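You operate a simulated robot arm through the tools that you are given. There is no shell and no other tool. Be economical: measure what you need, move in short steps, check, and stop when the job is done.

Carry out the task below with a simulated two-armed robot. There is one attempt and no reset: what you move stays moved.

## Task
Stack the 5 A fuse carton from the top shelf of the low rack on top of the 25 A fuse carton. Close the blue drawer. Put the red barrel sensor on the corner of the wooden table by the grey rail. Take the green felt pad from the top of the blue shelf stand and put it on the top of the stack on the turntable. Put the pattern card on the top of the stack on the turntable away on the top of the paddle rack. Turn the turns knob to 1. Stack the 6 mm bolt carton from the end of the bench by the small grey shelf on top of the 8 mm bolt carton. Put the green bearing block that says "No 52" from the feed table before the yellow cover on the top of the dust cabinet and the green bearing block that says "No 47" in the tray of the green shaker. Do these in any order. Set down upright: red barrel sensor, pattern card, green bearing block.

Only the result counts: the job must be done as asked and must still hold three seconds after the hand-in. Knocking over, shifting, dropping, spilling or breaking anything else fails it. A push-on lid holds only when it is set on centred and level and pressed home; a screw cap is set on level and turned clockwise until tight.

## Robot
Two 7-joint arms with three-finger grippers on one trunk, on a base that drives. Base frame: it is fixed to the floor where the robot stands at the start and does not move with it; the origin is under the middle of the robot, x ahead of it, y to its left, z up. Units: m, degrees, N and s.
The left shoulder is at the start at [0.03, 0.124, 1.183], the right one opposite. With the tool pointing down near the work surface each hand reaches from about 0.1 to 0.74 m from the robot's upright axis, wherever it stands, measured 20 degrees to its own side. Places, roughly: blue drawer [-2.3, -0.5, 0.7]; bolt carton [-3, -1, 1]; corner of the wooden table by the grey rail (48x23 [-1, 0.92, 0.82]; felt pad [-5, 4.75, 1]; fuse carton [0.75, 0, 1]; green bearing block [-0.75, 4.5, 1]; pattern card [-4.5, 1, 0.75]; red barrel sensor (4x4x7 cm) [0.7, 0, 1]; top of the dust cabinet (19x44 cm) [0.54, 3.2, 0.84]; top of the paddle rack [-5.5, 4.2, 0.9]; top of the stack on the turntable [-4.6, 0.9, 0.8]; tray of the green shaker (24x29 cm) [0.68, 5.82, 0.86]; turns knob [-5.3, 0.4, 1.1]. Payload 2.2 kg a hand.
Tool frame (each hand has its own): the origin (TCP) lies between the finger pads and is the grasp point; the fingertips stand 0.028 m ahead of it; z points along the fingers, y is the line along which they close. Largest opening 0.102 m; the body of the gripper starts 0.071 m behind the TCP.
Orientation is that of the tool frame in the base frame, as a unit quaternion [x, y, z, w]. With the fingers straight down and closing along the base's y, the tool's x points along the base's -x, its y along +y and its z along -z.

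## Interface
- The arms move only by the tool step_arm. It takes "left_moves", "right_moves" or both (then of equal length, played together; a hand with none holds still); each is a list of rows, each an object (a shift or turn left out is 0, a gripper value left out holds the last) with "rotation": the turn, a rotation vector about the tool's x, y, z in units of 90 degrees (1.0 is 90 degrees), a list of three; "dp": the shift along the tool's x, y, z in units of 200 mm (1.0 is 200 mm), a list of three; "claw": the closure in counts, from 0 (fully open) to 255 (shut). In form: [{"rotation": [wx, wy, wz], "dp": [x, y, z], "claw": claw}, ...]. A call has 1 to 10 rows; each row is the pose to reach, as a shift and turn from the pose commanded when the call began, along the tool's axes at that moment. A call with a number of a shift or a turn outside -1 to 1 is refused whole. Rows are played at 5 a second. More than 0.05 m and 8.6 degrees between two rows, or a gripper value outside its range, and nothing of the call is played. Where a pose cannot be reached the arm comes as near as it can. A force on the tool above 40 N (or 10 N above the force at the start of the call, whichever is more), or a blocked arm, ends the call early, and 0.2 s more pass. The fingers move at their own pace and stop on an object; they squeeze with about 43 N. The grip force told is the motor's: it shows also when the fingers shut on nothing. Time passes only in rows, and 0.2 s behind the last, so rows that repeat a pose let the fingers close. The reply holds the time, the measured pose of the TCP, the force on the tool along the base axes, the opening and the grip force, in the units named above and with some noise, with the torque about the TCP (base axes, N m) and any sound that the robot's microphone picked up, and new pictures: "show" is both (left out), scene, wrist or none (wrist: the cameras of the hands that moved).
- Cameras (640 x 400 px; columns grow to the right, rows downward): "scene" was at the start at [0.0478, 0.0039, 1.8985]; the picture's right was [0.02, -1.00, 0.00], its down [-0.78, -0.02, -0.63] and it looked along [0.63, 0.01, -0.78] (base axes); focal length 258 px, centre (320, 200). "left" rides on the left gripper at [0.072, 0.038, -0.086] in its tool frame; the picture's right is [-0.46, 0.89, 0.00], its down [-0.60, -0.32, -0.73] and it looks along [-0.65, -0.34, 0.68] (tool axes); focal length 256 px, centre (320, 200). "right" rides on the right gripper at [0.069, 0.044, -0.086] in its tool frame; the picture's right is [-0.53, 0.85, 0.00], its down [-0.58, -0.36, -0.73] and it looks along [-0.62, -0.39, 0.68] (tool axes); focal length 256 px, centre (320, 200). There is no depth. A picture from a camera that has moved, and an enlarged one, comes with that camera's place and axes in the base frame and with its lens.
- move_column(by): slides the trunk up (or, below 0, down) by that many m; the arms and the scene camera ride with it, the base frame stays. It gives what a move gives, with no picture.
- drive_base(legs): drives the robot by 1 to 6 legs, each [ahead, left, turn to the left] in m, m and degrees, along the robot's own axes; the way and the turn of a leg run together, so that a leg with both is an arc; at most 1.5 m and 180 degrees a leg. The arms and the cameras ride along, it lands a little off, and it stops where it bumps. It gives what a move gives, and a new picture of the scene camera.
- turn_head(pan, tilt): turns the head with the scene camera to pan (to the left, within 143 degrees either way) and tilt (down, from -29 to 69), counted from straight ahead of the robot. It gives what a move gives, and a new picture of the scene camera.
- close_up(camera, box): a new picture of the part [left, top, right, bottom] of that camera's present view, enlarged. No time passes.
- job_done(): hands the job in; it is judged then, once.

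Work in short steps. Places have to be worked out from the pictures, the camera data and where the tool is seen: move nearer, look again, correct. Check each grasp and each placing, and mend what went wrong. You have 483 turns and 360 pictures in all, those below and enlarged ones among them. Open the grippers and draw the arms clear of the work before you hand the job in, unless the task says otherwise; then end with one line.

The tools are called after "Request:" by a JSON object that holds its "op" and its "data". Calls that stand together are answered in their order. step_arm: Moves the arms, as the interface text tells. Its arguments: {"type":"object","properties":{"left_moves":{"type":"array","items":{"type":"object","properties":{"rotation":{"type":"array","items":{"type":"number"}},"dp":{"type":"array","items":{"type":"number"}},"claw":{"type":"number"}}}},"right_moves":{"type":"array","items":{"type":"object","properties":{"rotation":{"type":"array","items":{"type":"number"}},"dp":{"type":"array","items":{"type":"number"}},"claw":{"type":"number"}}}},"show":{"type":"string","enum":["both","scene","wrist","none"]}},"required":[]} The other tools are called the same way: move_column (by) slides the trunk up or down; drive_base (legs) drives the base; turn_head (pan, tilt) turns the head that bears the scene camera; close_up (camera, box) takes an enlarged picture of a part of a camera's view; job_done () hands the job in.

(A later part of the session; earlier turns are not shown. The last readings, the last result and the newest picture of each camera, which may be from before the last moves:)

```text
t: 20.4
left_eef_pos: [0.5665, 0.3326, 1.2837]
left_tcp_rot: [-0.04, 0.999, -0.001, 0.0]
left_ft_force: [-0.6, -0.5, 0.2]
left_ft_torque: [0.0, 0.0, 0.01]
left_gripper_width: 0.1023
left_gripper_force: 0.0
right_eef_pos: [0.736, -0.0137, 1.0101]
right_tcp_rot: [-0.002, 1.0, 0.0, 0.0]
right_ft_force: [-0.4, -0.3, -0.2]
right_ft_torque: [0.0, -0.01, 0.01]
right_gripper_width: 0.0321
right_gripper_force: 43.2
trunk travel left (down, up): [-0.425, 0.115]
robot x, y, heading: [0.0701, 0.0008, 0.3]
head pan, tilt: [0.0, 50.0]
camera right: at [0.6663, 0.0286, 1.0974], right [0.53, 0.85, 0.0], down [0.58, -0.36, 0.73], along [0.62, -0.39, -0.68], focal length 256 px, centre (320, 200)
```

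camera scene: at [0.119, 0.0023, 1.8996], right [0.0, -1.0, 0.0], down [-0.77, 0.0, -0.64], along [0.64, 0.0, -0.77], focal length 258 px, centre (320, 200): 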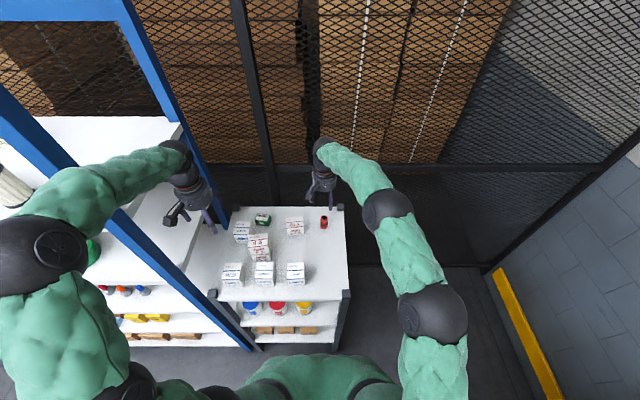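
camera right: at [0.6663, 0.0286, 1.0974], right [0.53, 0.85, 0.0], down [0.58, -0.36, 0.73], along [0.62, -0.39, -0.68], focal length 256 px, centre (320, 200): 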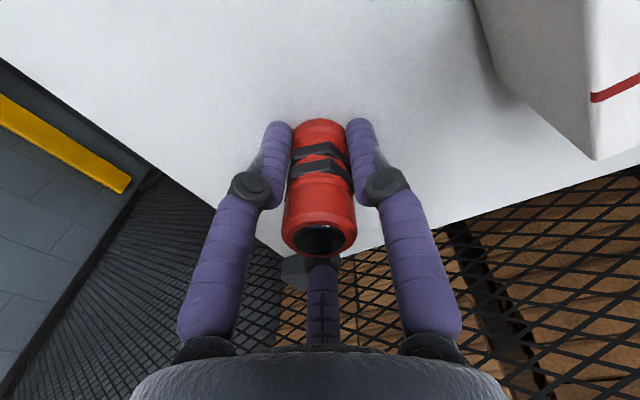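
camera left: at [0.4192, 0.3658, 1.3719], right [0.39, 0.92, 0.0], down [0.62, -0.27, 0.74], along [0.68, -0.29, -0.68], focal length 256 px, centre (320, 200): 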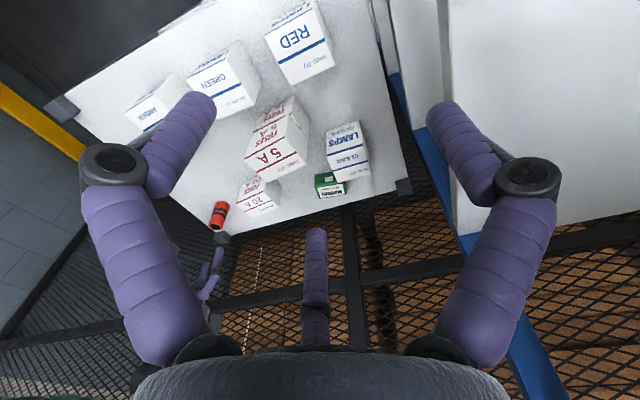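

The sensor is gripped at 32 mm. I'll lift it, retract both hands, then back off and look toward the wooden table.

Request:
{"op": "step_arm", "data": {"right_moves": [{"dp": [0, 0, -0.2], "claw": 255}, {"dp": [0, 0, -0.4]}, {"dp": [0, 0, -0.6]}, {"dp": [0.1, 0, -0.8]}, {"dp": [0.3, 0, -0.9]}, {"dp": [0.5, -0.05, -0.9]}, {"dp": [0.7, -0.15, -0.9]}, {"dp": [0.85, -0.3, -0.9]}, {"dp": [1.0, -0.45, -0.9]}, {"dp": [1.0, -0.65, -0.9]}], "left_moves": [{}, {}, {}, {}, {"dp": [0.2, 0, 0]}, {"dp": [0.4, 0, 0]}, {"dp": [0.55, 0, 0]}, {"dp": [0.55, 0, 0]}, {"dp": [0.55, 0, 0]}, {"dp": [0.55, 0, 0]}], "show": "none"}}

Request:
{"op": "drive_base", "data": {"legs": [[-0.4, 0, 0]]}}

Request:
{"op": "turn_head", "data": {"pan": 110, "tilt": 25}}

```text
t: 22.6
left_eef_pos: [0.4567, 0.322, 1.287]
left_tcp_rot: [-0.041, 0.999, -0.001, 0.001]
left_ft_force: [0.5, -0.4, 0.5]
left_ft_torque: [0.0, 0.03, 0.01]
left_gripper_width: 0.102
left_gripper_force: 0.0
right_eef_pos: [0.5399, -0.1493, 1.1911]
right_tcp_rot: [-0.001, 1.0, 0.001, -0.001]
right_ft_force: [0.2, -0.5, -1.6]
right_ft_torque: [0.02, -0.01, 0.02]
right_gripper_width: 0.0316
right_gripper_force: 43.2
trunk travel left (down, up): [-0.425, 0.115]
robot x, y, heading: [0.0683, 0.0005, 0.1]
head pan, tilt: [0.0, 50.0]
```

```text
t: 25.0
left_eef_pos: [0.0655, 0.3226, 1.2868]
left_tcp_rot: [-0.04, 0.999, -0.001, 0.0]
left_ft_force: [-0.8, 0.1, -0.1]
left_ft_torque: [-0.01, 0.02, 0.0]
left_gripper_width: 0.1022
left_gripper_force: 0.0
right_eef_pos: [0.1473, -0.1489, 1.1904]
right_tcp_rot: [-0.001, 1.0, 0.0, 0.0]
right_ft_force: [-0.2, 0.1, -0.4]
right_ft_torque: [-0.01, 0.01, 0.0]
right_gripper_width: 0.0314
right_gripper_force: 43.0
trunk travel left (down, up): [-0.425, 0.115]
robot x, y, heading: [-0.323, -0.002, -0.0]
head pan, tilt: [0.0, 50.0]
camera scene: at [-0.274, 0.0022, 1.8996], right [0.0, -1.0, 0.0], down [-0.77, 0.0, -0.64], along [0.64, 0.0, -0.77], focal length 258 px, centre (320, 200)
```

scene: 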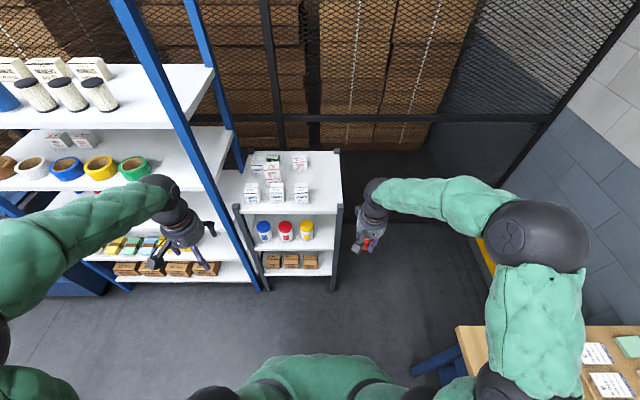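

```text
t: 26.9
left_eef_pos: [0.0651, 0.3227, 1.2868]
left_tcp_rot: [-0.04, 0.999, -0.001, 0.0]
left_ft_force: [-0.5, -0.6, -0.2]
left_ft_torque: [0.01, 0.01, 0.03]
left_gripper_width: 0.1018
left_gripper_force: 0.1
right_eef_pos: [0.1485, -0.1465, 1.1904]
right_tcp_rot: [-0.001, 1.0, 0.0, 0.0]
right_ft_force: [0.0, -0.3, -1.6]
right_ft_torque: [0.0, 0.02, 0.01]
right_gripper_width: 0.0318
right_gripper_force: 42.5
trunk travel left (down, up): [-0.425, 0.115]
robot x, y, heading: [-0.3241, -0.0005, -0.2]
head pan, tilt: [110.0, 25.0]
camera scene: at [-0.382, 0.0887, 1.9371], right [0.94, 0.34, 0.0], down [0.14, -0.4, -0.91], along [-0.31, 0.85, -0.42], focal length 258 px, centre (320, 200)
```

scene: 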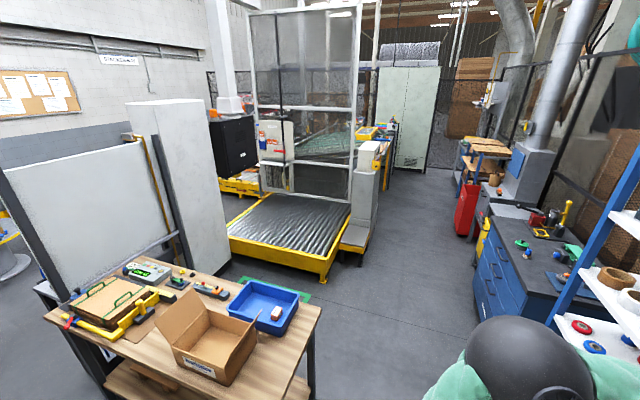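

I'm looking at the wooden table and zooming in to find the grey rail and the free corner.

Request:
{"op": "close_up", "data": {"camera": "scene", "box": [20, 230, 340, 400]}}

```text
2.00 times, centred on (180, 315) of scene
camera zoom: at [-0.382, 0.0887, 1.9371], right [0.94, 0.34, 0.0], down [0.14, -0.4, -0.91], along [-0.31, 0.85, -0.42], focal length 515 px, centre (600, -30)
```

zoom: 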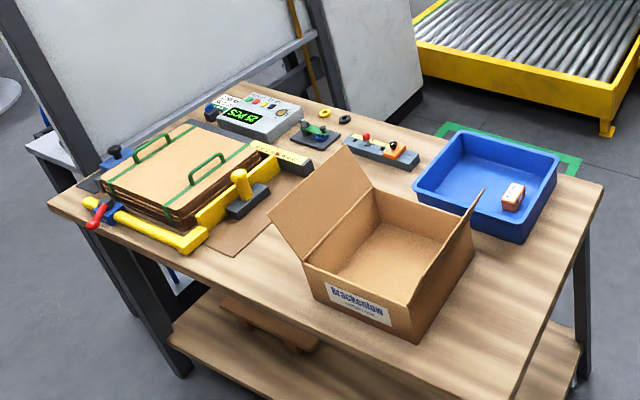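

The table's corner region by the rail is x −1.24…−0.76, y 0.80…1.03, partly taken by a blue bin. A free spot is near (−0.80, 0.86). I'll turn left and drive up beside the table.

Request:
{"op": "drive_base", "data": {"legs": [[0, 0, 90], [0.85, 0, 0]]}}

Request:
{"op": "turn_head", "data": {"pan": 60, "tilt": 50}}

```text
t: 35.1
left_eef_pos: [-0.613, 1.2397, 1.2865]
left_tcp_rot: [0.727, -0.686, 0.0, -0.001]
left_ft_force: [-0.3, 0.0, 0.3]
left_ft_torque: [-0.02, 0.01, 0.0]
left_gripper_width: 0.1022
left_gripper_force: 0.0
right_eef_pos: [-0.1405, 1.3134, 1.1917]
right_tcp_rot: [-0.7, 0.715, 0.0, 0.0]
right_ft_force: [0.6, 0.3, 0.0]
right_ft_torque: [-0.02, 0.01, 0.0]
right_gripper_width: 0.0319
right_gripper_force: 42.9
trunk travel left (down, up): [-0.425, 0.115]
robot x, y, heading: [-0.2961, 0.8438, 88.7]
head pan, tilt: [110.0, 25.0]
camera scene: at [-0.3841, 0.7889, 1.9371], right [-0.32, 0.95, 0.0], down [0.4, 0.14, -0.91], along [-0.86, -0.29, -0.42], focal length 258 px, centre (320, 200)
```

scene: 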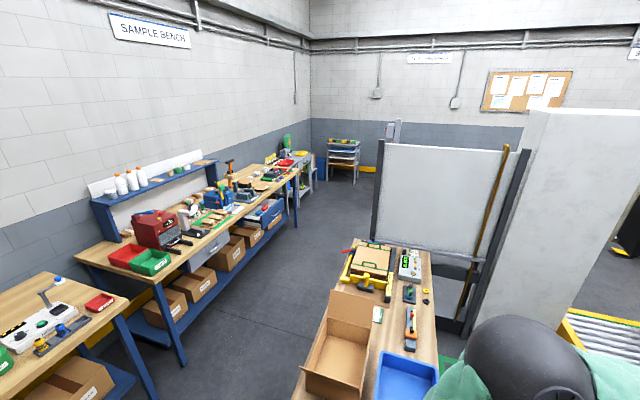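

```text
t: 36.3
left_eef_pos: [-0.612, 1.2387, 1.2869]
left_tcp_rot: [0.727, -0.686, 0.0, -0.001]
left_ft_force: [0.1, 0.7, -0.9]
left_ft_torque: [0.01, 0.03, 0.0]
left_gripper_width: 0.1019
left_gripper_force: 0.1
right_eef_pos: [-0.1387, 1.3133, 1.1918]
right_tcp_rot: [-0.7, 0.714, 0.001, 0.0]
right_ft_force: [-0.4, 0.0, -0.4]
right_ft_torque: [0.01, -0.03, 0.01]
right_gripper_width: 0.032
right_gripper_force: 42.7
trunk travel left (down, up): [-0.425, 0.115]
robot x, y, heading: [-0.2976, 0.8459, 88.7]
head pan, tilt: [60.0, 50.0]
camera scene: at [-0.3628, 0.8583, 1.8996], right [0.52, 0.86, 0.0], down [0.66, -0.4, -0.64], along [-0.55, 0.33, -0.77], focal length 258 px, centre (320, 200)
```

scene: 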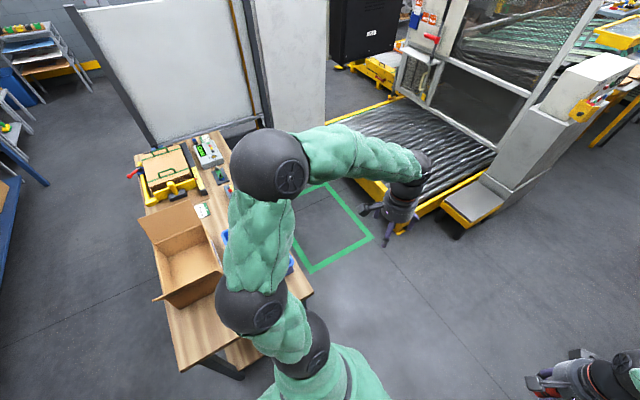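

I'll turn left to face the table end with the right hand.

Request:
{"op": "drive_base", "data": {"legs": [[0, 0, 91]]}}

Request:
{"op": "turn_head", "data": {"pan": 0, "tilt": 55}}

```text
t: 40.6
left_eef_pos: [-0.6868, 0.5257, 1.2858]
left_tcp_rot: [0.999, 0.038, 0.0, -0.001]
left_ft_force: [-0.7, -0.3, -1.0]
left_ft_torque: [0.01, -0.01, 0.01]
left_gripper_width: 0.102
left_gripper_force: 0.0
right_eef_pos: [-0.7662, 0.9953, 1.1909]
right_tcp_rot: [1.0, -0.002, 0.0, 0.0]
right_ft_force: [0.0, 0.1, -1.0]
right_ft_torque: [0.0, 0.02, 0.0]
right_gripper_width: 0.0317
right_gripper_force: 43.3
trunk travel left (down, up): [-0.425, 0.115]
robot x, y, heading: [-0.2981, 0.8461, 179.8]
head pan, tilt: [60.0, 50.0]
camera scene: at [-0.3054, 0.7813, 1.8996], right [-0.86, 0.51, 0.0], down [0.39, 0.66, -0.64], along [-0.32, -0.55, -0.77], focal length 258 px, centre (320, 200)
```

scene: 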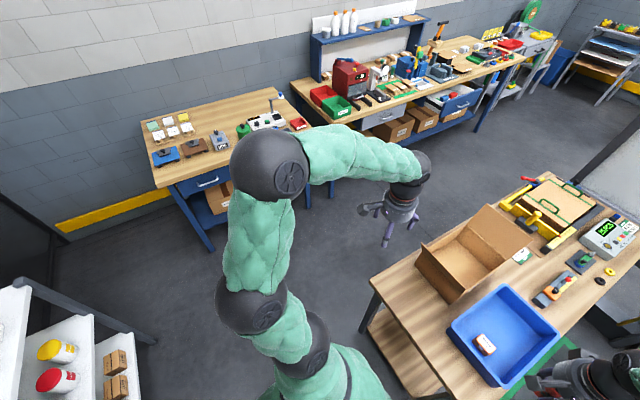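

```text
t: 41.9
left_eef_pos: [-0.6867, 0.5243, 1.2864]
left_tcp_rot: [0.999, 0.037, -0.001, -0.001]
left_ft_force: [0.1, 0.8, -0.9]
left_ft_torque: [0.01, 0.02, -0.03]
left_gripper_width: 0.102
left_gripper_force: 0.0
right_eef_pos: [-0.7674, 0.9971, 1.1914]
right_tcp_rot: [1.0, -0.003, 0.0, 0.0]
right_ft_force: [-0.6, -0.3, -1.1]
right_ft_torque: [-0.04, 0.02, -0.01]
right_gripper_width: 0.0317
right_gripper_force: 43.4
trunk travel left (down, up): [-0.425, 0.115]
robot x, y, heading: [-0.2935, 0.8502, 179.5]
head pan, tilt: [0.0, 55.0]
camera scene: at [-0.3387, 0.8482, 1.8931], right [0.01, 1.0, 0.0], down [0.82, 0.0, -0.57], along [-0.57, 0.0, -0.82], focal length 258 px, centre (320, 200)
```

scene: 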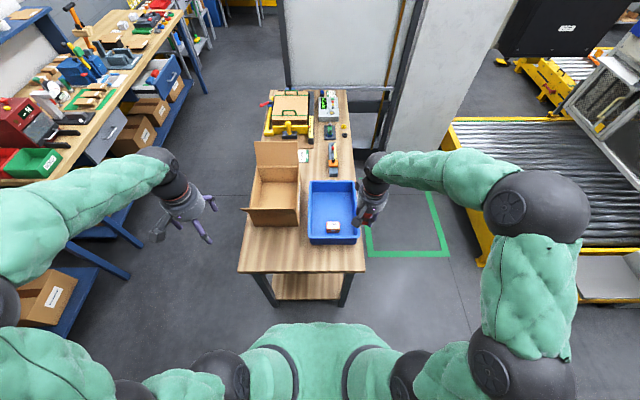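

The bin is close to the free strip, so I'll zoom in to get its rim and base.

Request:
{"op": "close_up", "data": {"camera": "scene", "box": [230, 160, 390, 280]}}

```text
3.33 times, centred on (310, 220) of scene
camera zoom: at [-0.3387, 0.8482, 1.8931], right [0.01, 1.0, 0.0], down [0.82, 0.0, -0.57], along [-0.57, 0.0, -0.82], focal length 858 px, centre (353, 133)
```

zoom: 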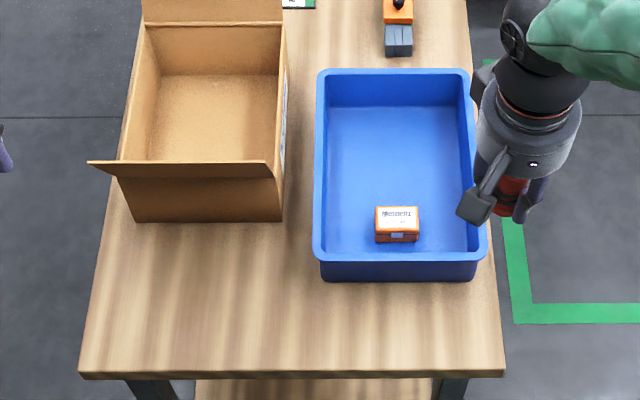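

The free strip runs from x=−0.84 to −0.71. I'll place at (−0.795, 0.88), turning the hand −28° so a finger gap faces the bin, and descend partway first.

Request:
{"op": "step_arm", "data": {"right_moves": [{"dp": [-0.04, 0.15, 0], "rotation": [0, 0, 0.08]}, {"dp": [-0.08, 0.3, 0], "rotation": [0, 0, 0.16]}, {"dp": [-0.12, 0.45, 0], "rotation": [0, 0, 0.24]}, {"dp": [-0.14, 0.585, 0], "rotation": [0, 0, 0.317]}, {"dp": [-0.14, 0.585, 0.24], "rotation": [0, 0, 0.317]}, {"dp": [-0.14, 0.585, 0.48], "rotation": [0, 0, 0.317]}, {"dp": [-0.14, 0.585, 0.72], "rotation": [0, 0, 0.317]}, {"dp": [-0.14, 0.585, 0.96], "rotation": [0, 0, 0.317]}], "show": "none"}}

Request:
{"op": "step_arm", "data": {"right_moves": [{"dp": [0, 0, 0.2]}, {"dp": [0, 0, 0.4]}, {"dp": [0, 0, 0.5]}], "show": "wrist"}}

Request:
{"op": "close_up", "data": {"camera": "scene", "box": [230, 160, 390, 280]}}

```text
t: 43.7
left_eef_pos: [-0.6863, 0.5238, 1.2864]
left_tcp_rot: [0.999, 0.036, 0.001, -0.001]
left_ft_force: [-0.7, 0.4, 0.2]
left_ft_torque: [-0.02, -0.02, -0.03]
left_gripper_width: 0.1018
left_gripper_force: 0.0
right_eef_pos: [-0.7986, 0.8768, 0.9976]
right_tcp_rot: [0.968, -0.249, 0.001, 0.0]
right_ft_force: [0.1, 0.6, -0.2]
right_ft_torque: [0.03, -0.02, 0.03]
right_gripper_width: 0.0318
right_gripper_force: 43.2
trunk travel left (down, up): [-0.425, 0.115]
robot x, y, heading: [-0.2981, 0.8454, 179.6]
head pan, tilt: [0.0, 55.0]
```

```text
t: 44.5
left_eef_pos: [-0.6861, 0.5255, 1.2862]
left_tcp_rot: [0.999, 0.036, -0.001, -0.001]
left_ft_force: [0.1, 0.3, 0.0]
left_ft_torque: [0.02, -0.02, 0.01]
left_gripper_width: 0.102
left_gripper_force: 0.0
right_eef_pos: [-0.7955, 0.8801, 0.8992]
right_tcp_rot: [0.969, -0.249, -0.001, 0.001]
right_ft_force: [-0.6, -0.4, -1.4]
right_ft_torque: [-0.01, -0.02, 0.01]
right_gripper_width: 0.0317
right_gripper_force: 42.9
trunk travel left (down, up): [-0.425, 0.115]
robot x, y, heading: [-0.2987, 0.8432, 179.6]
head pan, tilt: [0.0, 55.0]
camera right: at [-0.7577, 0.8079, 0.9855], right [-0.88, -0.48, 0.0], down [-0.33, 0.6, 0.73], along [-0.35, 0.64, -0.68], focal length 256 px, centre (320, 200)
```

right: 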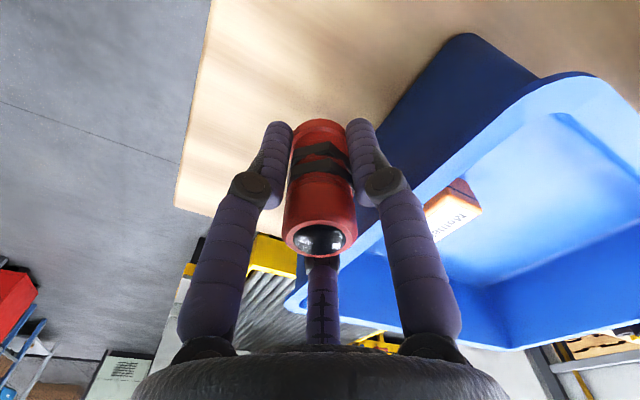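

```text
3.33 times, centred on (310, 220) of scene
camera zoom: at [-0.3389, 0.8483, 1.8931], right [0.01, 1.0, 0.0], down [0.82, 0.0, -0.57], along [-0.57, 0.0, -0.82], focal length 858 px, centre (353, 133)
```

zoom: 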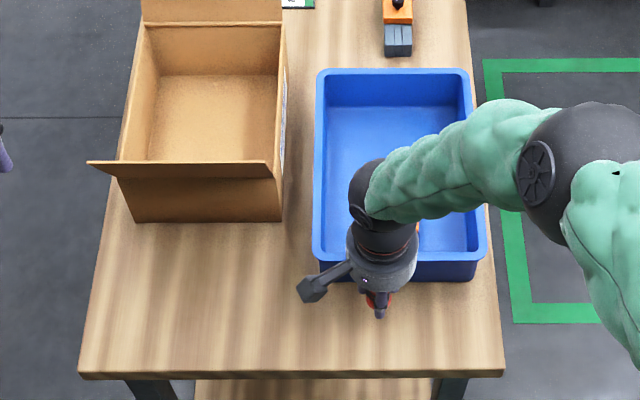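

The sensor is in front of the bin over free table. I'll shift 6 mm away from the bin and lower it gently to contact.

Request:
{"op": "step_arm", "data": {"right_moves": [{"dp": [0.026, -0.0145, 0.07]}, {"dp": [0.026, -0.0145, 0.15]}, {"dp": [0.026, -0.0145, 0.19]}, {"dp": [0.026, -0.0145, 0.21]}, {"dp": [0.026, -0.0145, 0.23]}], "show": "none"}}

```text
t: 45.7
left_eef_pos: [-0.6865, 0.5254, 1.2868]
left_tcp_rot: [0.999, 0.036, -0.001, -0.001]
left_ft_force: [0.1, -0.3, 0.4]
left_ft_torque: [0.01, 0.01, -0.04]
left_gripper_width: 0.1019
left_gripper_force: 0.1
right_eef_pos: [-0.7911, 0.8803, 0.8535]
right_tcp_rot: [0.968, -0.249, 0.0, 0.0]
right_ft_force: [-0.3, -0.1, -0.7]
right_ft_torque: [0.01, -0.03, 0.01]
right_gripper_width: 0.0318
right_gripper_force: 43.3
trunk travel left (down, up): [-0.425, 0.115]
robot x, y, heading: [-0.297, 0.8443, 179.8]
head pan, tilt: [0.0, 55.0]
```

No contact yet at 0.8535, so I'll continue in small steps.

Request:
{"op": "step_arm", "data": {"right_moves": [{"dp": [0, 0, 0.02]}, {"dp": [0, 0, 0.035]}, {"dp": [0, 0, 0.05]}, {"dp": [0, 0, 0.06]}], "show": "wrist"}}

```text
t: 46.4
left_eef_pos: [-0.6856, 0.5257, 1.2865]
left_tcp_rot: [0.999, 0.037, -0.002, -0.001]
left_ft_force: [0.2, 0.9, 0.4]
left_ft_torque: [0.02, 0.0, -0.02]
left_gripper_width: 0.102
left_gripper_force: 0.0
right_eef_pos: [-0.7931, 0.8794, 0.8499]
right_tcp_rot: [0.968, -0.25, -0.002, -0.001]
right_ft_force: [10.1, 0.5, 30.9]
right_ft_torque: [0.05, -0.47, -0.06]
right_gripper_width: 0.0316
right_gripper_force: 43.1
trunk travel left (down, up): [-0.425, 0.115]
robot x, y, heading: [-0.2934, 0.8495, 179.8]
head pan, tilt: [0.0, 55.0]
stopped in row 3 (right hand): the force on the tool passed its limit at 41 N (the readings are from after the stop); the commanded pose is now the measured one
camera right: at [-0.7535, 0.8058, 0.9363], right [-0.88, -0.48, 0.0], down [-0.32, 0.6, 0.73], along [-0.36, 0.64, -0.68], focal length 256 px, centre (320, 200)
```

right: 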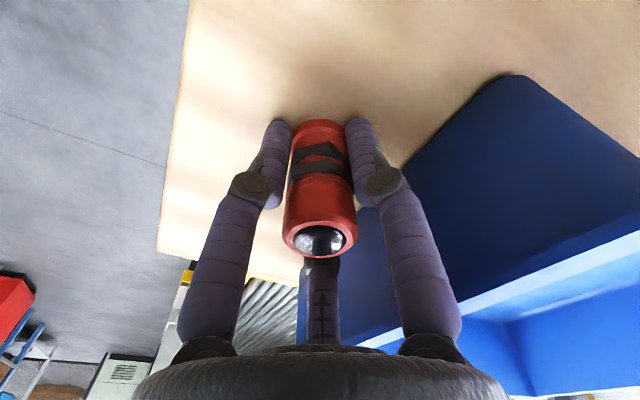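

It's seated on the table. I'll ease up 1 mm, open partway and lift straight out.

Request:
{"op": "step_arm", "data": {"right_moves": [{"dp": [0, 0, -0.006]}, {"dp": [0, 0, -0.006], "claw": 120}, {"dp": [0, 0, -0.006], "claw": 120}, {"dp": [0, 0, -0.2]}, {"dp": [0, 0, -0.4]}, {"dp": [0, 0, -0.6]}, {"dp": [0, 0, -0.8]}], "show": "wrist"}}

Request:
{"op": "close_up", "data": {"camera": "scene", "box": [230, 160, 390, 280]}}

```text
t: 48.0
left_eef_pos: [-0.6867, 0.5248, 1.2866]
left_tcp_rot: [0.999, 0.036, -0.001, -0.001]
left_ft_force: [0.0, 0.1, -0.7]
left_ft_torque: [0.01, 0.02, 0.01]
left_gripper_width: 0.1021
left_gripper_force: 0.1
right_eef_pos: [-0.7919, 0.8788, 1.0069]
right_tcp_rot: [0.968, -0.25, -0.002, 0.0]
right_ft_force: [-0.2, 0.0, -0.6]
right_ft_torque: [0.0, -0.02, 0.01]
right_gripper_width: 0.0539
right_gripper_force: 0.0
trunk travel left (down, up): [-0.425, 0.115]
robot x, y, heading: [-0.2945, 0.8458, 179.8]
head pan, tilt: [0.0, 55.0]
camera right: at [-0.7527, 0.8057, 1.0936], right [-0.88, -0.48, 0.0], down [-0.33, 0.6, 0.73], along [-0.35, 0.64, -0.68], focal length 256 px, centre (320, 200)
```

right: 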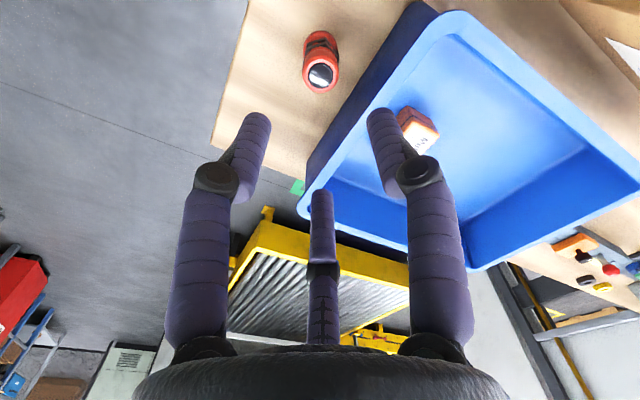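

```text
3.33 times, centred on (310, 220) of scene
camera zoom: at [-0.337, 0.8483, 1.8931], right [0.01, 1.0, 0.0], down [0.82, 0.0, -0.57], along [-0.57, 0.0, -0.82], focal length 858 px, centre (353, 133)
```

zoom: 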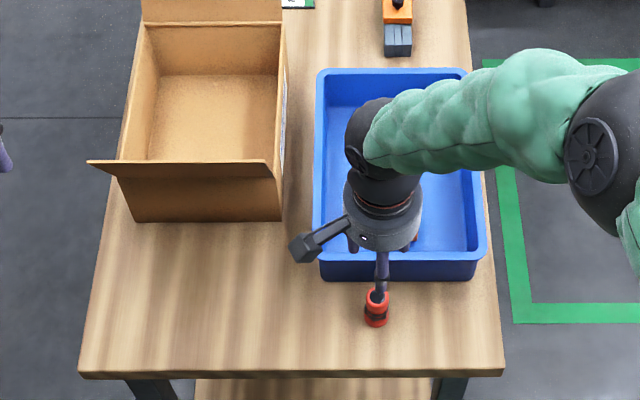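

The sensor stands upright and free. Next are the green bearing blocks. I'll raise the hand, turn to +y and drive up the corridor.

Request:
{"op": "step_arm", "data": {"right_moves": [{"dp": [0, 0, -0.2]}, {"dp": [0, 0, -0.4], "rotation": [0, 0, -0.08]}, {"dp": [0, 0, -0.6], "rotation": [0, 0, -0.16]}, {"dp": [0, 0, -0.8], "rotation": [0, 0, -0.24]}, {"dp": [0, 0, -1.0], "rotation": [0, 0, -0.317]}], "show": "none"}}

Request:
{"op": "drive_base", "data": {"legs": [[0, 0, -90], [1.3, 0, 0]]}}

Request:
{"op": "turn_head", "data": {"pan": 15, "tilt": 20}}

```text
t: 49.1
left_eef_pos: [-0.6866, 0.5252, 1.2879]
left_tcp_rot: [0.999, 0.036, 0.0, 0.0]
left_ft_force: [0.1, 0.1, 1.3]
left_ft_torque: [0.01, -0.01, 0.01]
left_gripper_width: 0.1018
left_gripper_force: 0.0
right_eef_pos: [-0.7901, 0.8816, 1.2083]
right_tcp_rot: [1.0, -0.002, -0.001, -0.001]
right_ft_force: [-0.8, 0.4, 0.5]
right_ft_torque: [0.02, 0.02, 0.02]
right_gripper_width: 0.0539
right_gripper_force: 0.0
trunk travel left (down, up): [-0.425, 0.115]
robot x, y, heading: [-0.2966, 0.8439, 179.8]
head pan, tilt: [0.0, 55.0]
```

```text
t: 59.7
left_eef_pos: [-0.5315, 2.5537, 1.2867]
left_tcp_rot: [0.72, -0.694, 0.0, -0.002]
left_ft_force: [0.0, 0.0, -0.1]
left_ft_torque: [0.0, -0.04, 0.01]
left_gripper_width: 0.102
left_gripper_force: 0.1
right_eef_pos: [-0.1711, 2.6464, 1.2083]
right_tcp_rot: [-0.692, 0.722, 0.001, 0.001]
right_ft_force: [0.4, -0.3, 0.2]
right_ft_torque: [0.02, -0.02, 0.0]
right_gripper_width: 0.0538
right_gripper_force: 0.1
trunk travel left (down, up): [-0.425, 0.115]
robot x, y, heading: [-0.2307, 2.1517, 87.6]
head pan, tilt: [0.0, 55.0]
camera scene: at [-0.2232, 2.1982, 1.8931], right [1.0, -0.04, 0.0], down [-0.04, -0.82, -0.57], along [0.03, 0.57, -0.82], focal length 258 px, centre (320, 200)
```

scene: 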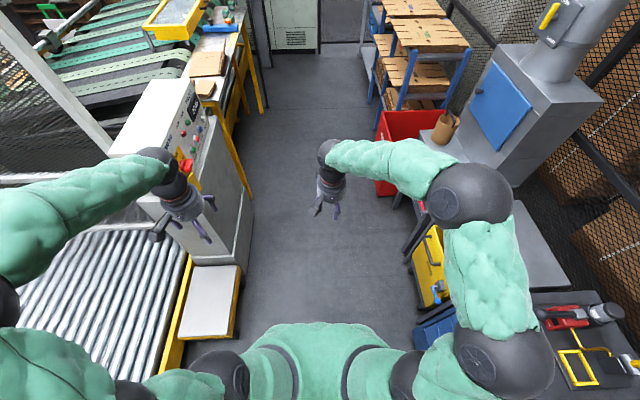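

```text
t: 60.7
left_eef_pos: [-0.532, 2.5542, 1.2879]
left_tcp_rot: [0.719, -0.695, 0.0, -0.001]
left_ft_force: [0.3, -0.4, 1.1]
left_ft_torque: [-0.01, 0.0, 0.0]
left_gripper_width: 0.1021
left_gripper_force: 0.2
right_eef_pos: [-0.1709, 2.6464, 1.2069]
right_tcp_rot: [-0.692, 0.722, 0.001, 0.002]
right_ft_force: [-0.6, -0.4, -0.5]
right_ft_torque: [-0.01, -0.03, 0.01]
right_gripper_width: 0.0538
right_gripper_force: 0.0
trunk travel left (down, up): [-0.425, 0.115]
robot x, y, heading: [-0.2296, 2.1593, 87.6]
head pan, tilt: [15.0, 20.0]
camera scene: at [-0.2465, 2.217, 1.9451], right [0.98, 0.22, 0.0], down [0.07, -0.34, -0.94], along [-0.2, 0.92, -0.34], focal length 258 px, centre (320, 200)
```

scene: 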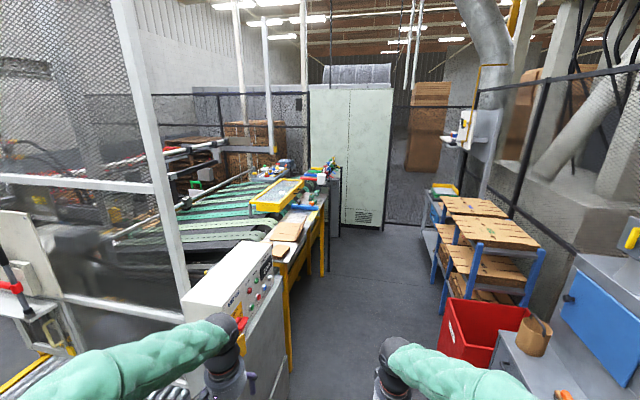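

The feed table with the yellow cover is ahead on the left. I'll tuck the left hand in away from the control panel and zoom on the feed table.

Request:
{"op": "step_arm", "data": {"left_moves": [{"dp": [0, -0.2, 0]}, {"dp": [0, -0.4, 0]}, {"dp": [0, -0.6, 0]}, {"dp": [0, -0.75, 0]}], "right_moves": [{"dp": [0, -0.15, 0]}, {"dp": [0, -0.3, 0]}, {"dp": [0, -0.45, 0]}, {"dp": [0, -0.6, 0]}], "show": "none"}}

Request:
{"op": "close_up", "data": {"camera": "scene", "box": [230, 140, 360, 240]}}

```text
t: 61.7
left_eef_pos: [-0.3777, 2.5607, 1.2861]
left_tcp_rot: [0.72, -0.694, 0.0, -0.001]
left_ft_force: [0.3, 0.7, 0.1]
left_ft_torque: [-0.01, 0.03, 0.0]
left_gripper_width: 0.1019
left_gripper_force: 0.1
right_eef_pos: [-0.0483, 2.64, 1.2103]
right_tcp_rot: [-0.692, 0.722, 0.001, 0.001]
right_ft_force: [0.9, 0.8, -0.9]
right_ft_torque: [0.0, 0.01, 0.03]
right_gripper_width: 0.054
right_gripper_force: 0.1
trunk travel left (down, up): [-0.425, 0.115]
robot x, y, heading: [-0.224, 2.1509, 87.4]
head pan, tilt: [15.0, 20.0]
```

```text
4.00 times, centred on (295, 190) of scene
camera zoom: at [-0.244, 2.2169, 1.9452], right [0.98, 0.22, 0.0], down [0.07, -0.33, -0.94], along [-0.2, 0.92, -0.34], focal length 1030 px, centre (420, 240)
```

zoom: 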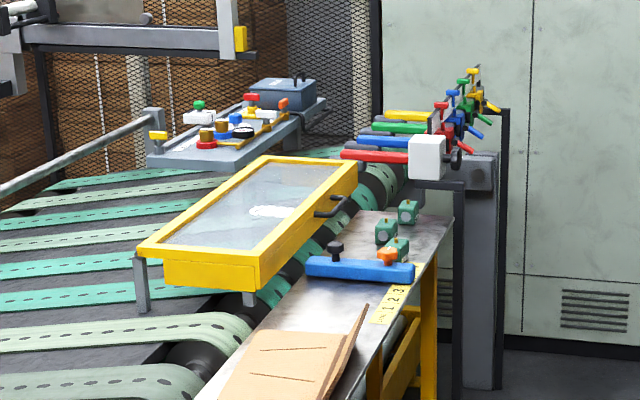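

The three green blocks are at about (−0.85, 4.75). I'll drive up the corridor and then turn to face the feed table.

Request:
{"op": "drive_base", "data": {"legs": [[0, 0, 2.6], [1.2, 0, 0], [1.2, 0, 0]]}}

Request:
{"op": "turn_head", "data": {"pan": 75, "tilt": 40}}

```text
t: 74.1
left_eef_pos: [-0.3969, 5.0063, 1.2851]
left_tcp_rot: [0.738, -0.675, 0.0, -0.001]
left_ft_force: [-0.4, -0.6, -0.3]
left_ft_torque: [-0.02, -0.02, -0.01]
left_gripper_width: 0.1019
left_gripper_force: 0.0
right_eef_pos: [-0.0737, 5.1054, 1.2115]
right_tcp_rot: [0.71, -0.704, -0.002, -0.001]
right_ft_force: [-0.2, 0.4, -0.2]
right_ft_torque: [0.02, 0.0, 0.01]
right_gripper_width: 0.0541
right_gripper_force: 0.1
trunk travel left (down, up): [-0.425, 0.115]
robot x, y, heading: [-0.2206, 4.6102, 90.5]
head pan, tilt: [15.0, 20.0]
camera scene: at [-0.2472, 4.6716, 1.9452], right [0.96, 0.27, 0.0], down [0.09, -0.33, -0.94], along [-0.25, 0.91, -0.34], focal length 258 px, centre (320, 200)
```

scene: 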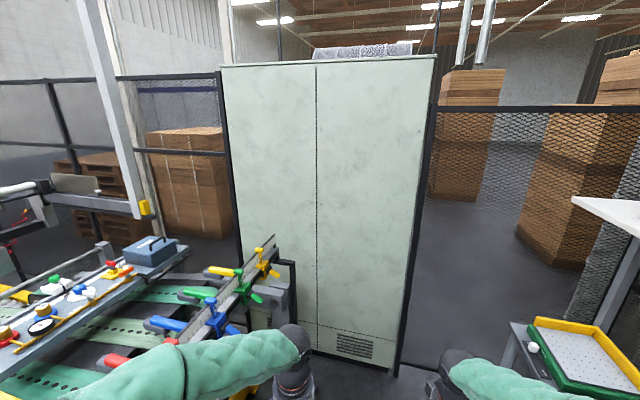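

```text
t: 75.4
left_eef_pos: [-0.3975, 5.0061, 1.2858]
left_tcp_rot: [0.738, -0.675, -0.001, -0.001]
left_ft_force: [0.3, 0.1, 0.7]
left_ft_torque: [0.01, -0.02, -0.02]
left_gripper_width: 0.1019
left_gripper_force: 0.1
right_eef_pos: [-0.0734, 5.1053, 1.2103]
right_tcp_rot: [0.71, -0.704, -0.002, -0.002]
right_ft_force: [0.3, 0.2, 0.2]
right_ft_torque: [-0.02, 0.02, 0.0]
right_gripper_width: 0.0537
right_gripper_force: 0.1
trunk travel left (down, up): [-0.425, 0.115]
robot x, y, heading: [-0.2226, 4.609, 90.3]
head pan, tilt: [75.0, 40.0]
camera scene: at [-0.3046, 4.6029, 1.9138], right [0.25, 0.97, 0.0], down [0.62, -0.16, -0.77], along [-0.74, 0.19, -0.64], focal length 258 px, centre (320, 200)
```

scene: 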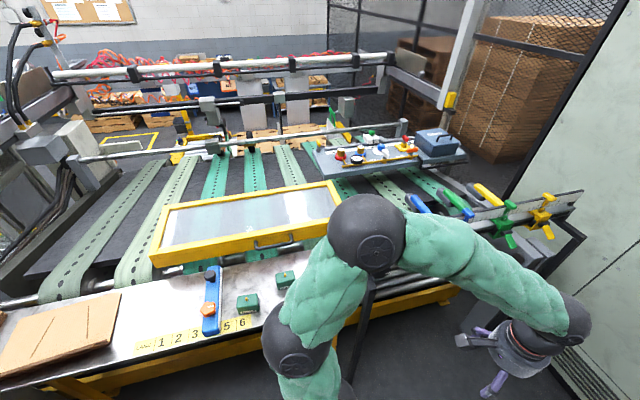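

Blocks are at about (−0.91, 4.45), (−0.98, 4.61) and further. I'll turn to face the table, move 0.15 m closer and look.

Request:
{"op": "drive_base", "data": {"legs": [[0, 0, 90], [0.14, 0, 0]]}}

Request:
{"op": "turn_head", "data": {"pan": 0, "tilt": 50}}

Request:
{"op": "close_up", "data": {"camera": "scene", "box": [240, 130, 400, 230]}}

```text
t: 80.6
left_eef_pos: [-0.7564, 4.4205, 1.2853]
left_tcp_rot: [0.998, 0.057, -0.002, -0.001]
left_ft_force: [0.6, 0.5, 1.2]
left_ft_torque: [0.0, -0.04, 0.01]
left_gripper_width: 0.1018
left_gripper_force: 0.1
right_eef_pos: [-0.8623, 4.7413, 1.2098]
right_tcp_rot: [1.0, 0.017, -0.002, 0.0]
right_ft_force: [0.7, 0.3, 0.4]
right_ft_torque: [-0.02, 0.0, 0.02]
right_gripper_width: 0.0539
right_gripper_force: 0.0
trunk travel left (down, up): [-0.425, 0.115]
robot x, y, heading: [-0.362, 4.6039, -178.2]
head pan, tilt: [75.0, 40.0]
camera scene: at [-0.3518, 4.5251, 1.9138], right [-0.97, 0.23, 0.0], down [0.15, 0.63, -0.77], along [-0.17, -0.75, -0.64], focal length 258 px, centre (320, 200)
```

scene: 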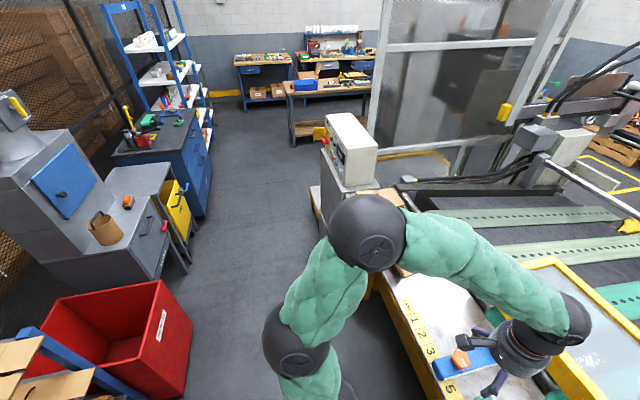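

```text
t: 82.1
left_eef_pos: [-0.7573, 4.4201, 1.2856]
left_tcp_rot: [0.998, 0.057, -0.001, 0.0]
left_ft_force: [0.4, 0.2, 0.7]
left_ft_torque: [0.01, 0.0, 0.01]
left_gripper_width: 0.1019
left_gripper_force: 0.1
right_eef_pos: [-0.8624, 4.7417, 1.211]
right_tcp_rot: [1.0, 0.016, -0.002, 0.0]
right_ft_force: [-0.1, 0.0, 0.8]
right_ft_torque: [0.0, 0.02, -0.02]
right_gripper_width: 0.0539
right_gripper_force: 0.1
trunk travel left (down, up): [-0.425, 0.115]
robot x, y, heading: [-0.3618, 4.6056, -177.9]
head pan, tilt: [0.0, 50.0]
camera scene: at [-0.4096, 4.6053, 1.8996], right [-0.03, 1.0, 0.0], down [0.77, 0.03, -0.64], along [-0.64, -0.02, -0.77], focal length 258 px, centre (320, 200)
```

scene: 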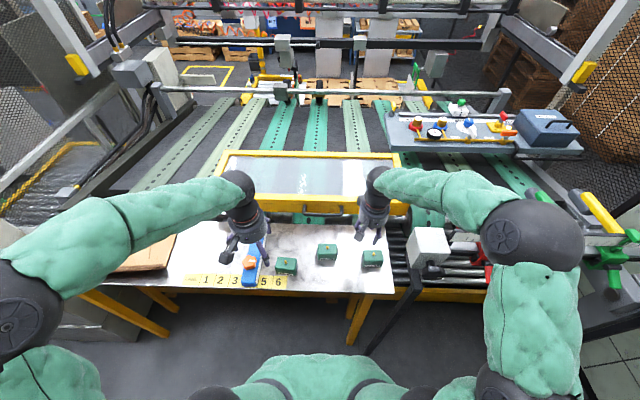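

```text
4.00 times, centred on (320, 180) of scene
camera zoom: at [-0.4096, 4.6053, 1.8996], right [-0.03, 1.0, 0.0], down [0.77, 0.03, -0.64], along [-0.64, -0.02, -0.77], focal length 1030 px, centre (320, 280)
```

zoom: 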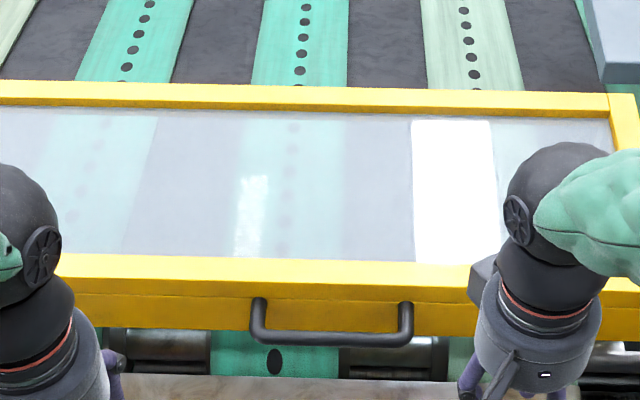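

Three green blocks are in view. I'll zoom in to read their numbers.

Request:
{"op": "close_up", "data": {"camera": "scene", "box": [260, 230, 390, 290]}}

```text
4.92 times, centred on (325, 260) of scene
camera zoom: at [-0.4096, 4.6053, 1.8996], right [-0.03, 1.0, 0.0], down [0.77, 0.03, -0.64], along [-0.64, -0.02, -0.77], focal length 1268 px, centre (295, -95)
```

zoom: 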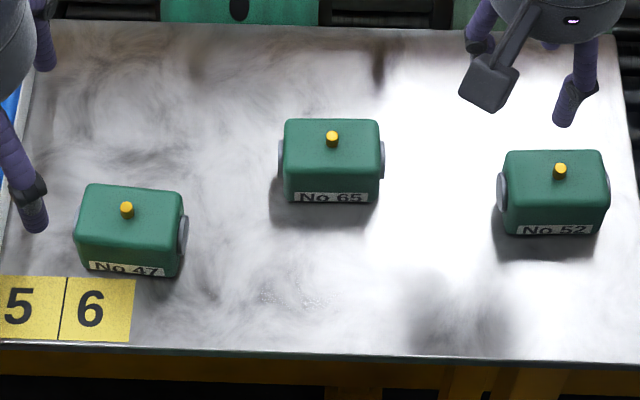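

No 47 is the left block and No 52 the right. I'll take 47 with the left hand and 52 with the right, turning both hands so one finger meets a long face. First I'll turn them above the blocks.

Request:
{"op": "step_arm", "data": {"left_moves": [{"dp": [-0.04, -0.03, 0.04], "rotation": [0, 0, -0.088], "claw": 0}, {"dp": [-0.08, -0.06, 0.08], "rotation": [0, 0, -0.176]}, {"dp": [-0.12, -0.09, 0.12], "rotation": [0, 0, -0.264]}, {"dp": [-0.16, -0.12, 0.16], "rotation": [0, 0, -0.352]}, {"dp": [-0.2, -0.15, 0.2], "rotation": [0, 0, -0.44]}, {"dp": [-0.24, -0.18, 0.24], "rotation": [0, 0, -0.528]}, {"dp": [-0.28, -0.21, 0.28], "rotation": [0, 0, -0.616]}, {"dp": [-0.32, -0.24, 0.32], "rotation": [0, 0, -0.704]}, {"dp": [-0.36, -0.26, 0.36], "rotation": [0, 0, -0.792]}, {"dp": [-0.37, -0.27, 0.4], "rotation": [0, 0, -0.877]}], "right_moves": [{"dp": [-0.01, -0.03, 0], "rotation": [0, 0, -0.095], "claw": 0}, {"dp": [-0.02, -0.06, 0], "rotation": [0, 0, -0.19]}, {"dp": [-0.03, -0.09, 0], "rotation": [0, 0, -0.285]}, {"dp": [-0.04, -0.12, 0], "rotation": [0, 0, -0.38]}, {"dp": [-0.05, -0.15, 0], "rotation": [0, 0, -0.475]}, {"dp": [-0.06, -0.18, 0], "rotation": [0, 0, -0.57]}, {"dp": [-0.07, -0.21, 0], "rotation": [0, 0, -0.665]}, {"dp": [-0.08, -0.24, 0], "rotation": [0, 0, -0.76]}, {"dp": [-0.09, -0.26, 0], "rotation": [0, 0, -0.855]}, {"dp": [-0.1, -0.27, 0.05], "rotation": [0, 0, -0.95]}], "show": "both"}}

```text
t: 84.3
left_eef_pos: [-0.8356, 4.4667, 1.2071]
left_tcp_rot: [0.734, 0.679, -0.001, -0.001]
left_ft_force: [0.8, -0.5, -0.3]
left_ft_torque: [0.02, -0.05, -0.01]
left_gripper_width: 0.1018
left_gripper_force: 0.1
right_eef_pos: [-0.8858, 4.794, 1.1997]
right_tcp_rot: [0.723, 0.691, -0.002, -0.001]
right_ft_force: [0.5, -0.4, -0.8]
right_ft_torque: [0.0, -0.03, 0.02]
right_gripper_width: 0.1022
right_gripper_force: 0.1
trunk travel left (down, up): [-0.425, 0.115]
robot x, y, heading: [-0.3644, 4.6035, -178.2]
head pan, tilt: [0.0, 50.0]
camera scene: at [-0.4106, 4.6055, 1.8996], right [-0.03, 1.0, 0.0], down [0.77, 0.03, -0.64], along [-0.64, -0.02, -0.77], focal length 258 px, centre (320, 200)
camera right: at [-0.8389, 4.8596, 1.2857], right [0.82, -0.57, 0.0], down [-0.39, -0.56, 0.73], along [-0.42, -0.6, -0.68], focal length 256 px, centre (320, 200)
camera left: at [-0.7928, 4.5352, 1.2926], right [0.85, -0.53, 0.0], down [-0.36, -0.58, 0.73], along [-0.39, -0.62, -0.68], focal length 256 px, centre (320, 200)
```

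scene: 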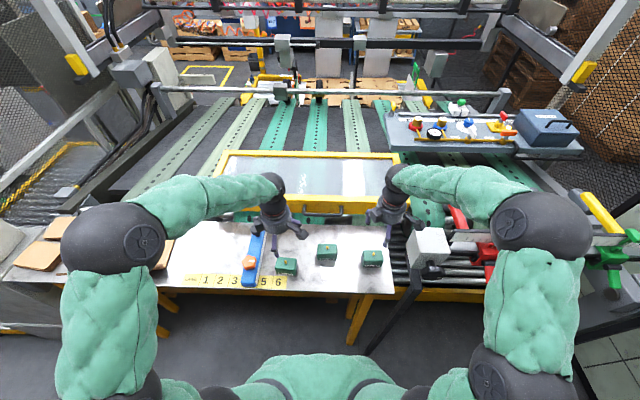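
right: 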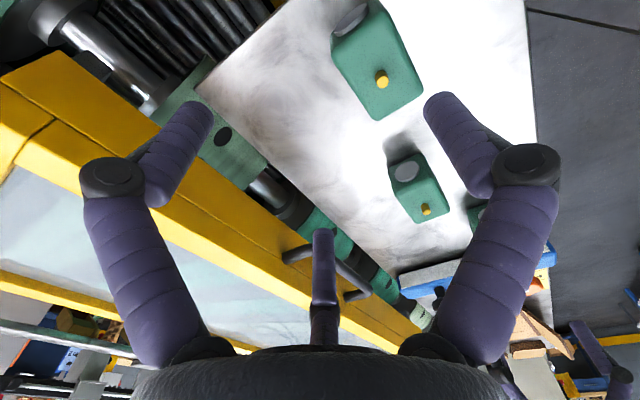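
left: 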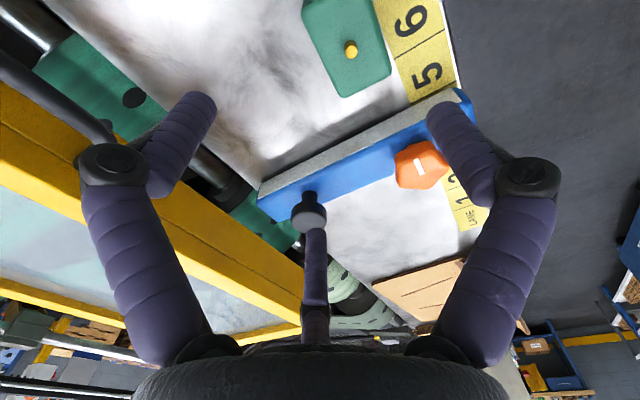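

Triangulating the yellow nubs puts 52 at about (−0.846, 4.781) and 47 at (−0.805, 4.478), with tops near z 1.09. I'll centre both hands and lower them a little.

Request:
{"op": "step_arm", "data": {"left_moves": [{"dp": [0.067, 0.145, 0]}, {"dp": [0.067, 0.145, 0.15]}, {"dp": [0.067, 0.145, 0.285]}], "right_moves": [{"dp": [-0.053, 0.203, 0], "rotation": [0, 0, -0.064]}, {"dp": [-0.053, 0.203, 0.12], "rotation": [0, 0, -0.064]}, {"dp": [-0.053, 0.203, 0.25], "rotation": [0, 0, -0.064]}], "show": "wrist"}}

Request:
{"op": "close_up", "data": {"camera": "scene", "box": [240, 200, 400, 300]}}

```text
t: 85.1
left_eef_pos: [-0.8049, 4.4781, 1.1466]
left_tcp_rot: [0.734, 0.679, 0.0, -0.001]
left_ft_force: [0.8, 0.7, 0.7]
left_ft_torque: [0.0, -0.01, -0.02]
left_gripper_width: 0.1022
left_gripper_force: 0.1
right_eef_pos: [-0.844, 4.7823, 1.1494]
right_tcp_rot: [0.686, 0.727, -0.001, -0.002]
right_ft_force: [-0.6, 0.1, -0.7]
right_ft_torque: [-0.01, -0.02, -0.01]
right_gripper_width: 0.102
right_gripper_force: 0.1
trunk travel left (down, up): [-0.425, 0.115]
robot x, y, heading: [-0.3619, 4.6007, -178.0]
head pan, tilt: [0.0, 50.0]
camera right: at [-0.8044, 4.852, 1.2359], right [0.87, -0.49, 0.0], down [-0.33, -0.6, 0.73], along [-0.36, -0.64, -0.68], focal length 256 px, centre (320, 200)
camera left: at [-0.7627, 4.5483, 1.2328], right [0.85, -0.53, 0.0], down [-0.36, -0.58, 0.73], along [-0.39, -0.62, -0.68], focal length 256 px, centre (320, 200)
```

right: 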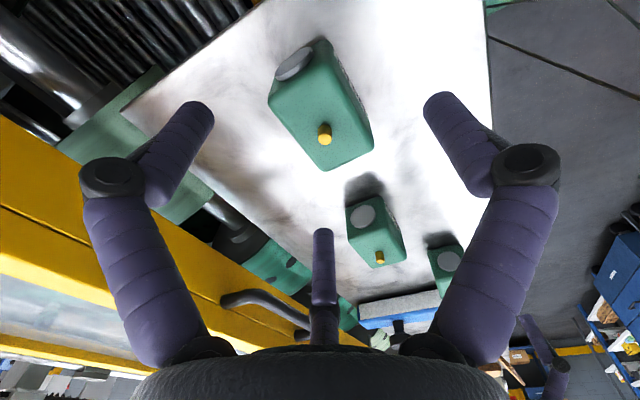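
left: 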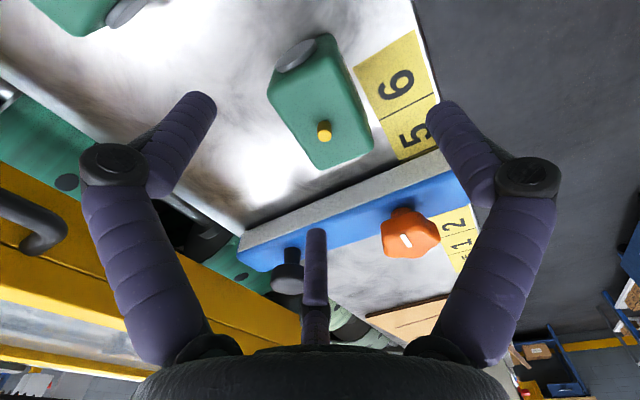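

```text
4.00 times, centred on (320, 250) of scene
camera zoom: at [-0.4099, 4.6056, 1.8996], right [-0.03, 1.0, 0.0], down [0.77, 0.03, -0.64], along [-0.64, -0.02, -0.77], focal length 1030 px, centre (320, 0)
```

zoom: 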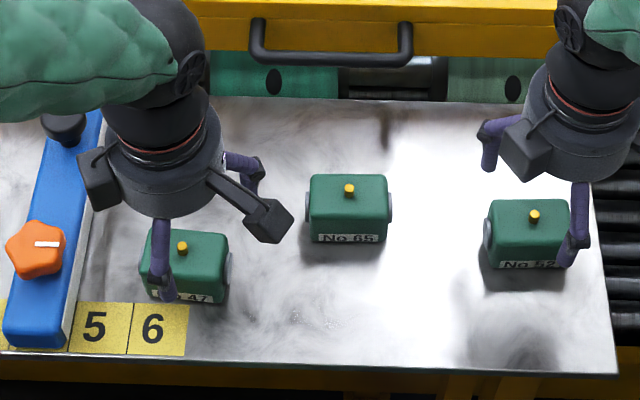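

Both hands are centred over their blocks, with nub tops at about 1.103. I'll pre-close a bit and descend to z≈1.075.

Request:
{"op": "step_arm", "data": {"left_moves": [{"claw": 45}, {"claw": 45, "dp": [0, 0, 0.15]}, {"dp": [0, 0, 0.3]}, {"dp": [0, 0, 0.358]}], "right_moves": [{"claw": 45}, {"claw": 45, "dp": [0, 0, 0.15]}, {"dp": [0, 0, 0.3]}, {"dp": [0, 0, 0.372]}], "show": "wrist"}}

Request:
{"op": "close_up", "data": {"camera": "scene", "box": [240, 200, 400, 300]}}

```text
t: 85.6
left_eef_pos: [-0.8073, 4.4774, 1.1355]
left_tcp_rot: [0.734, 0.679, -0.001, -0.002]
left_ft_force: [-0.2, -0.8, 0.2]
left_ft_torque: [-0.05, 0.0, -0.01]
left_gripper_width: 0.0841
left_gripper_force: 0.1
right_eef_pos: [-0.8451, 4.7811, 1.1439]
right_tcp_rot: [0.691, 0.723, -0.002, -0.004]
right_ft_force: [2.8, -9.6, 7.1]
right_ft_torque: [1.48, 0.01, -0.76]
right_gripper_width: 0.0841
right_gripper_force: 0.1
trunk travel left (down, up): [-0.425, 0.115]
robot x, y, heading: [-0.3651, 4.6063, -178.2]
head pan, tilt: [0.0, 50.0]
stopped in row 2 (right hand): the force on the tool passed its limit at 64 N (the readings are from after the stop); the commanded pose is now the measured one
camera right: at [-0.8053, 4.8506, 1.2298], right [0.87, -0.49, -0.01], down [-0.33, -0.59, 0.73], along [-0.37, -0.63, -0.68], focal length 256 px, centre (320, 200)
camera left: at [-0.7634, 4.5472, 1.2219], right [0.85, -0.53, 0.0], down [-0.36, -0.58, 0.73], along [-0.39, -0.62, -0.68], focal length 256 px, centre (320, 200)
```

right: 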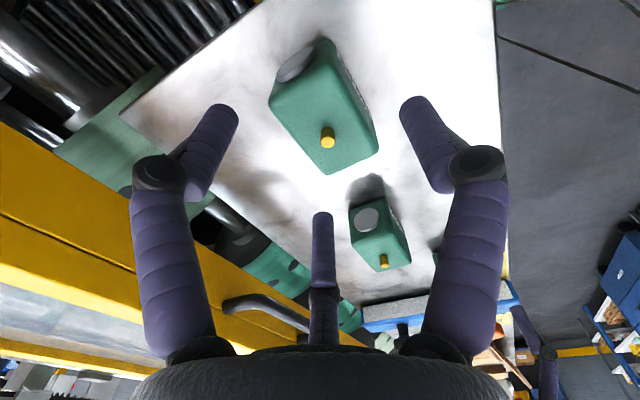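
left: 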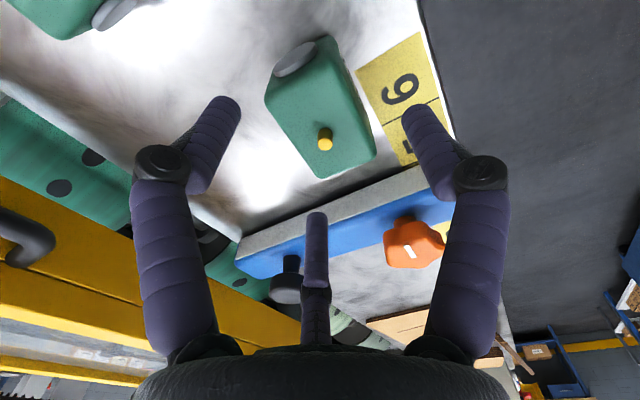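

```text
4.00 times, centred on (320, 250) of scene
camera zoom: at [-0.41, 4.6045, 1.8996], right [-0.03, 1.0, 0.0], down [0.77, 0.03, -0.64], along [-0.64, -0.02, -0.77], focal length 1030 px, centre (320, 0)
```

zoom: 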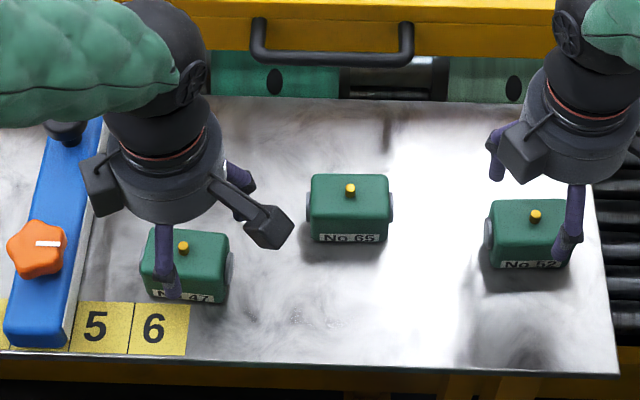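

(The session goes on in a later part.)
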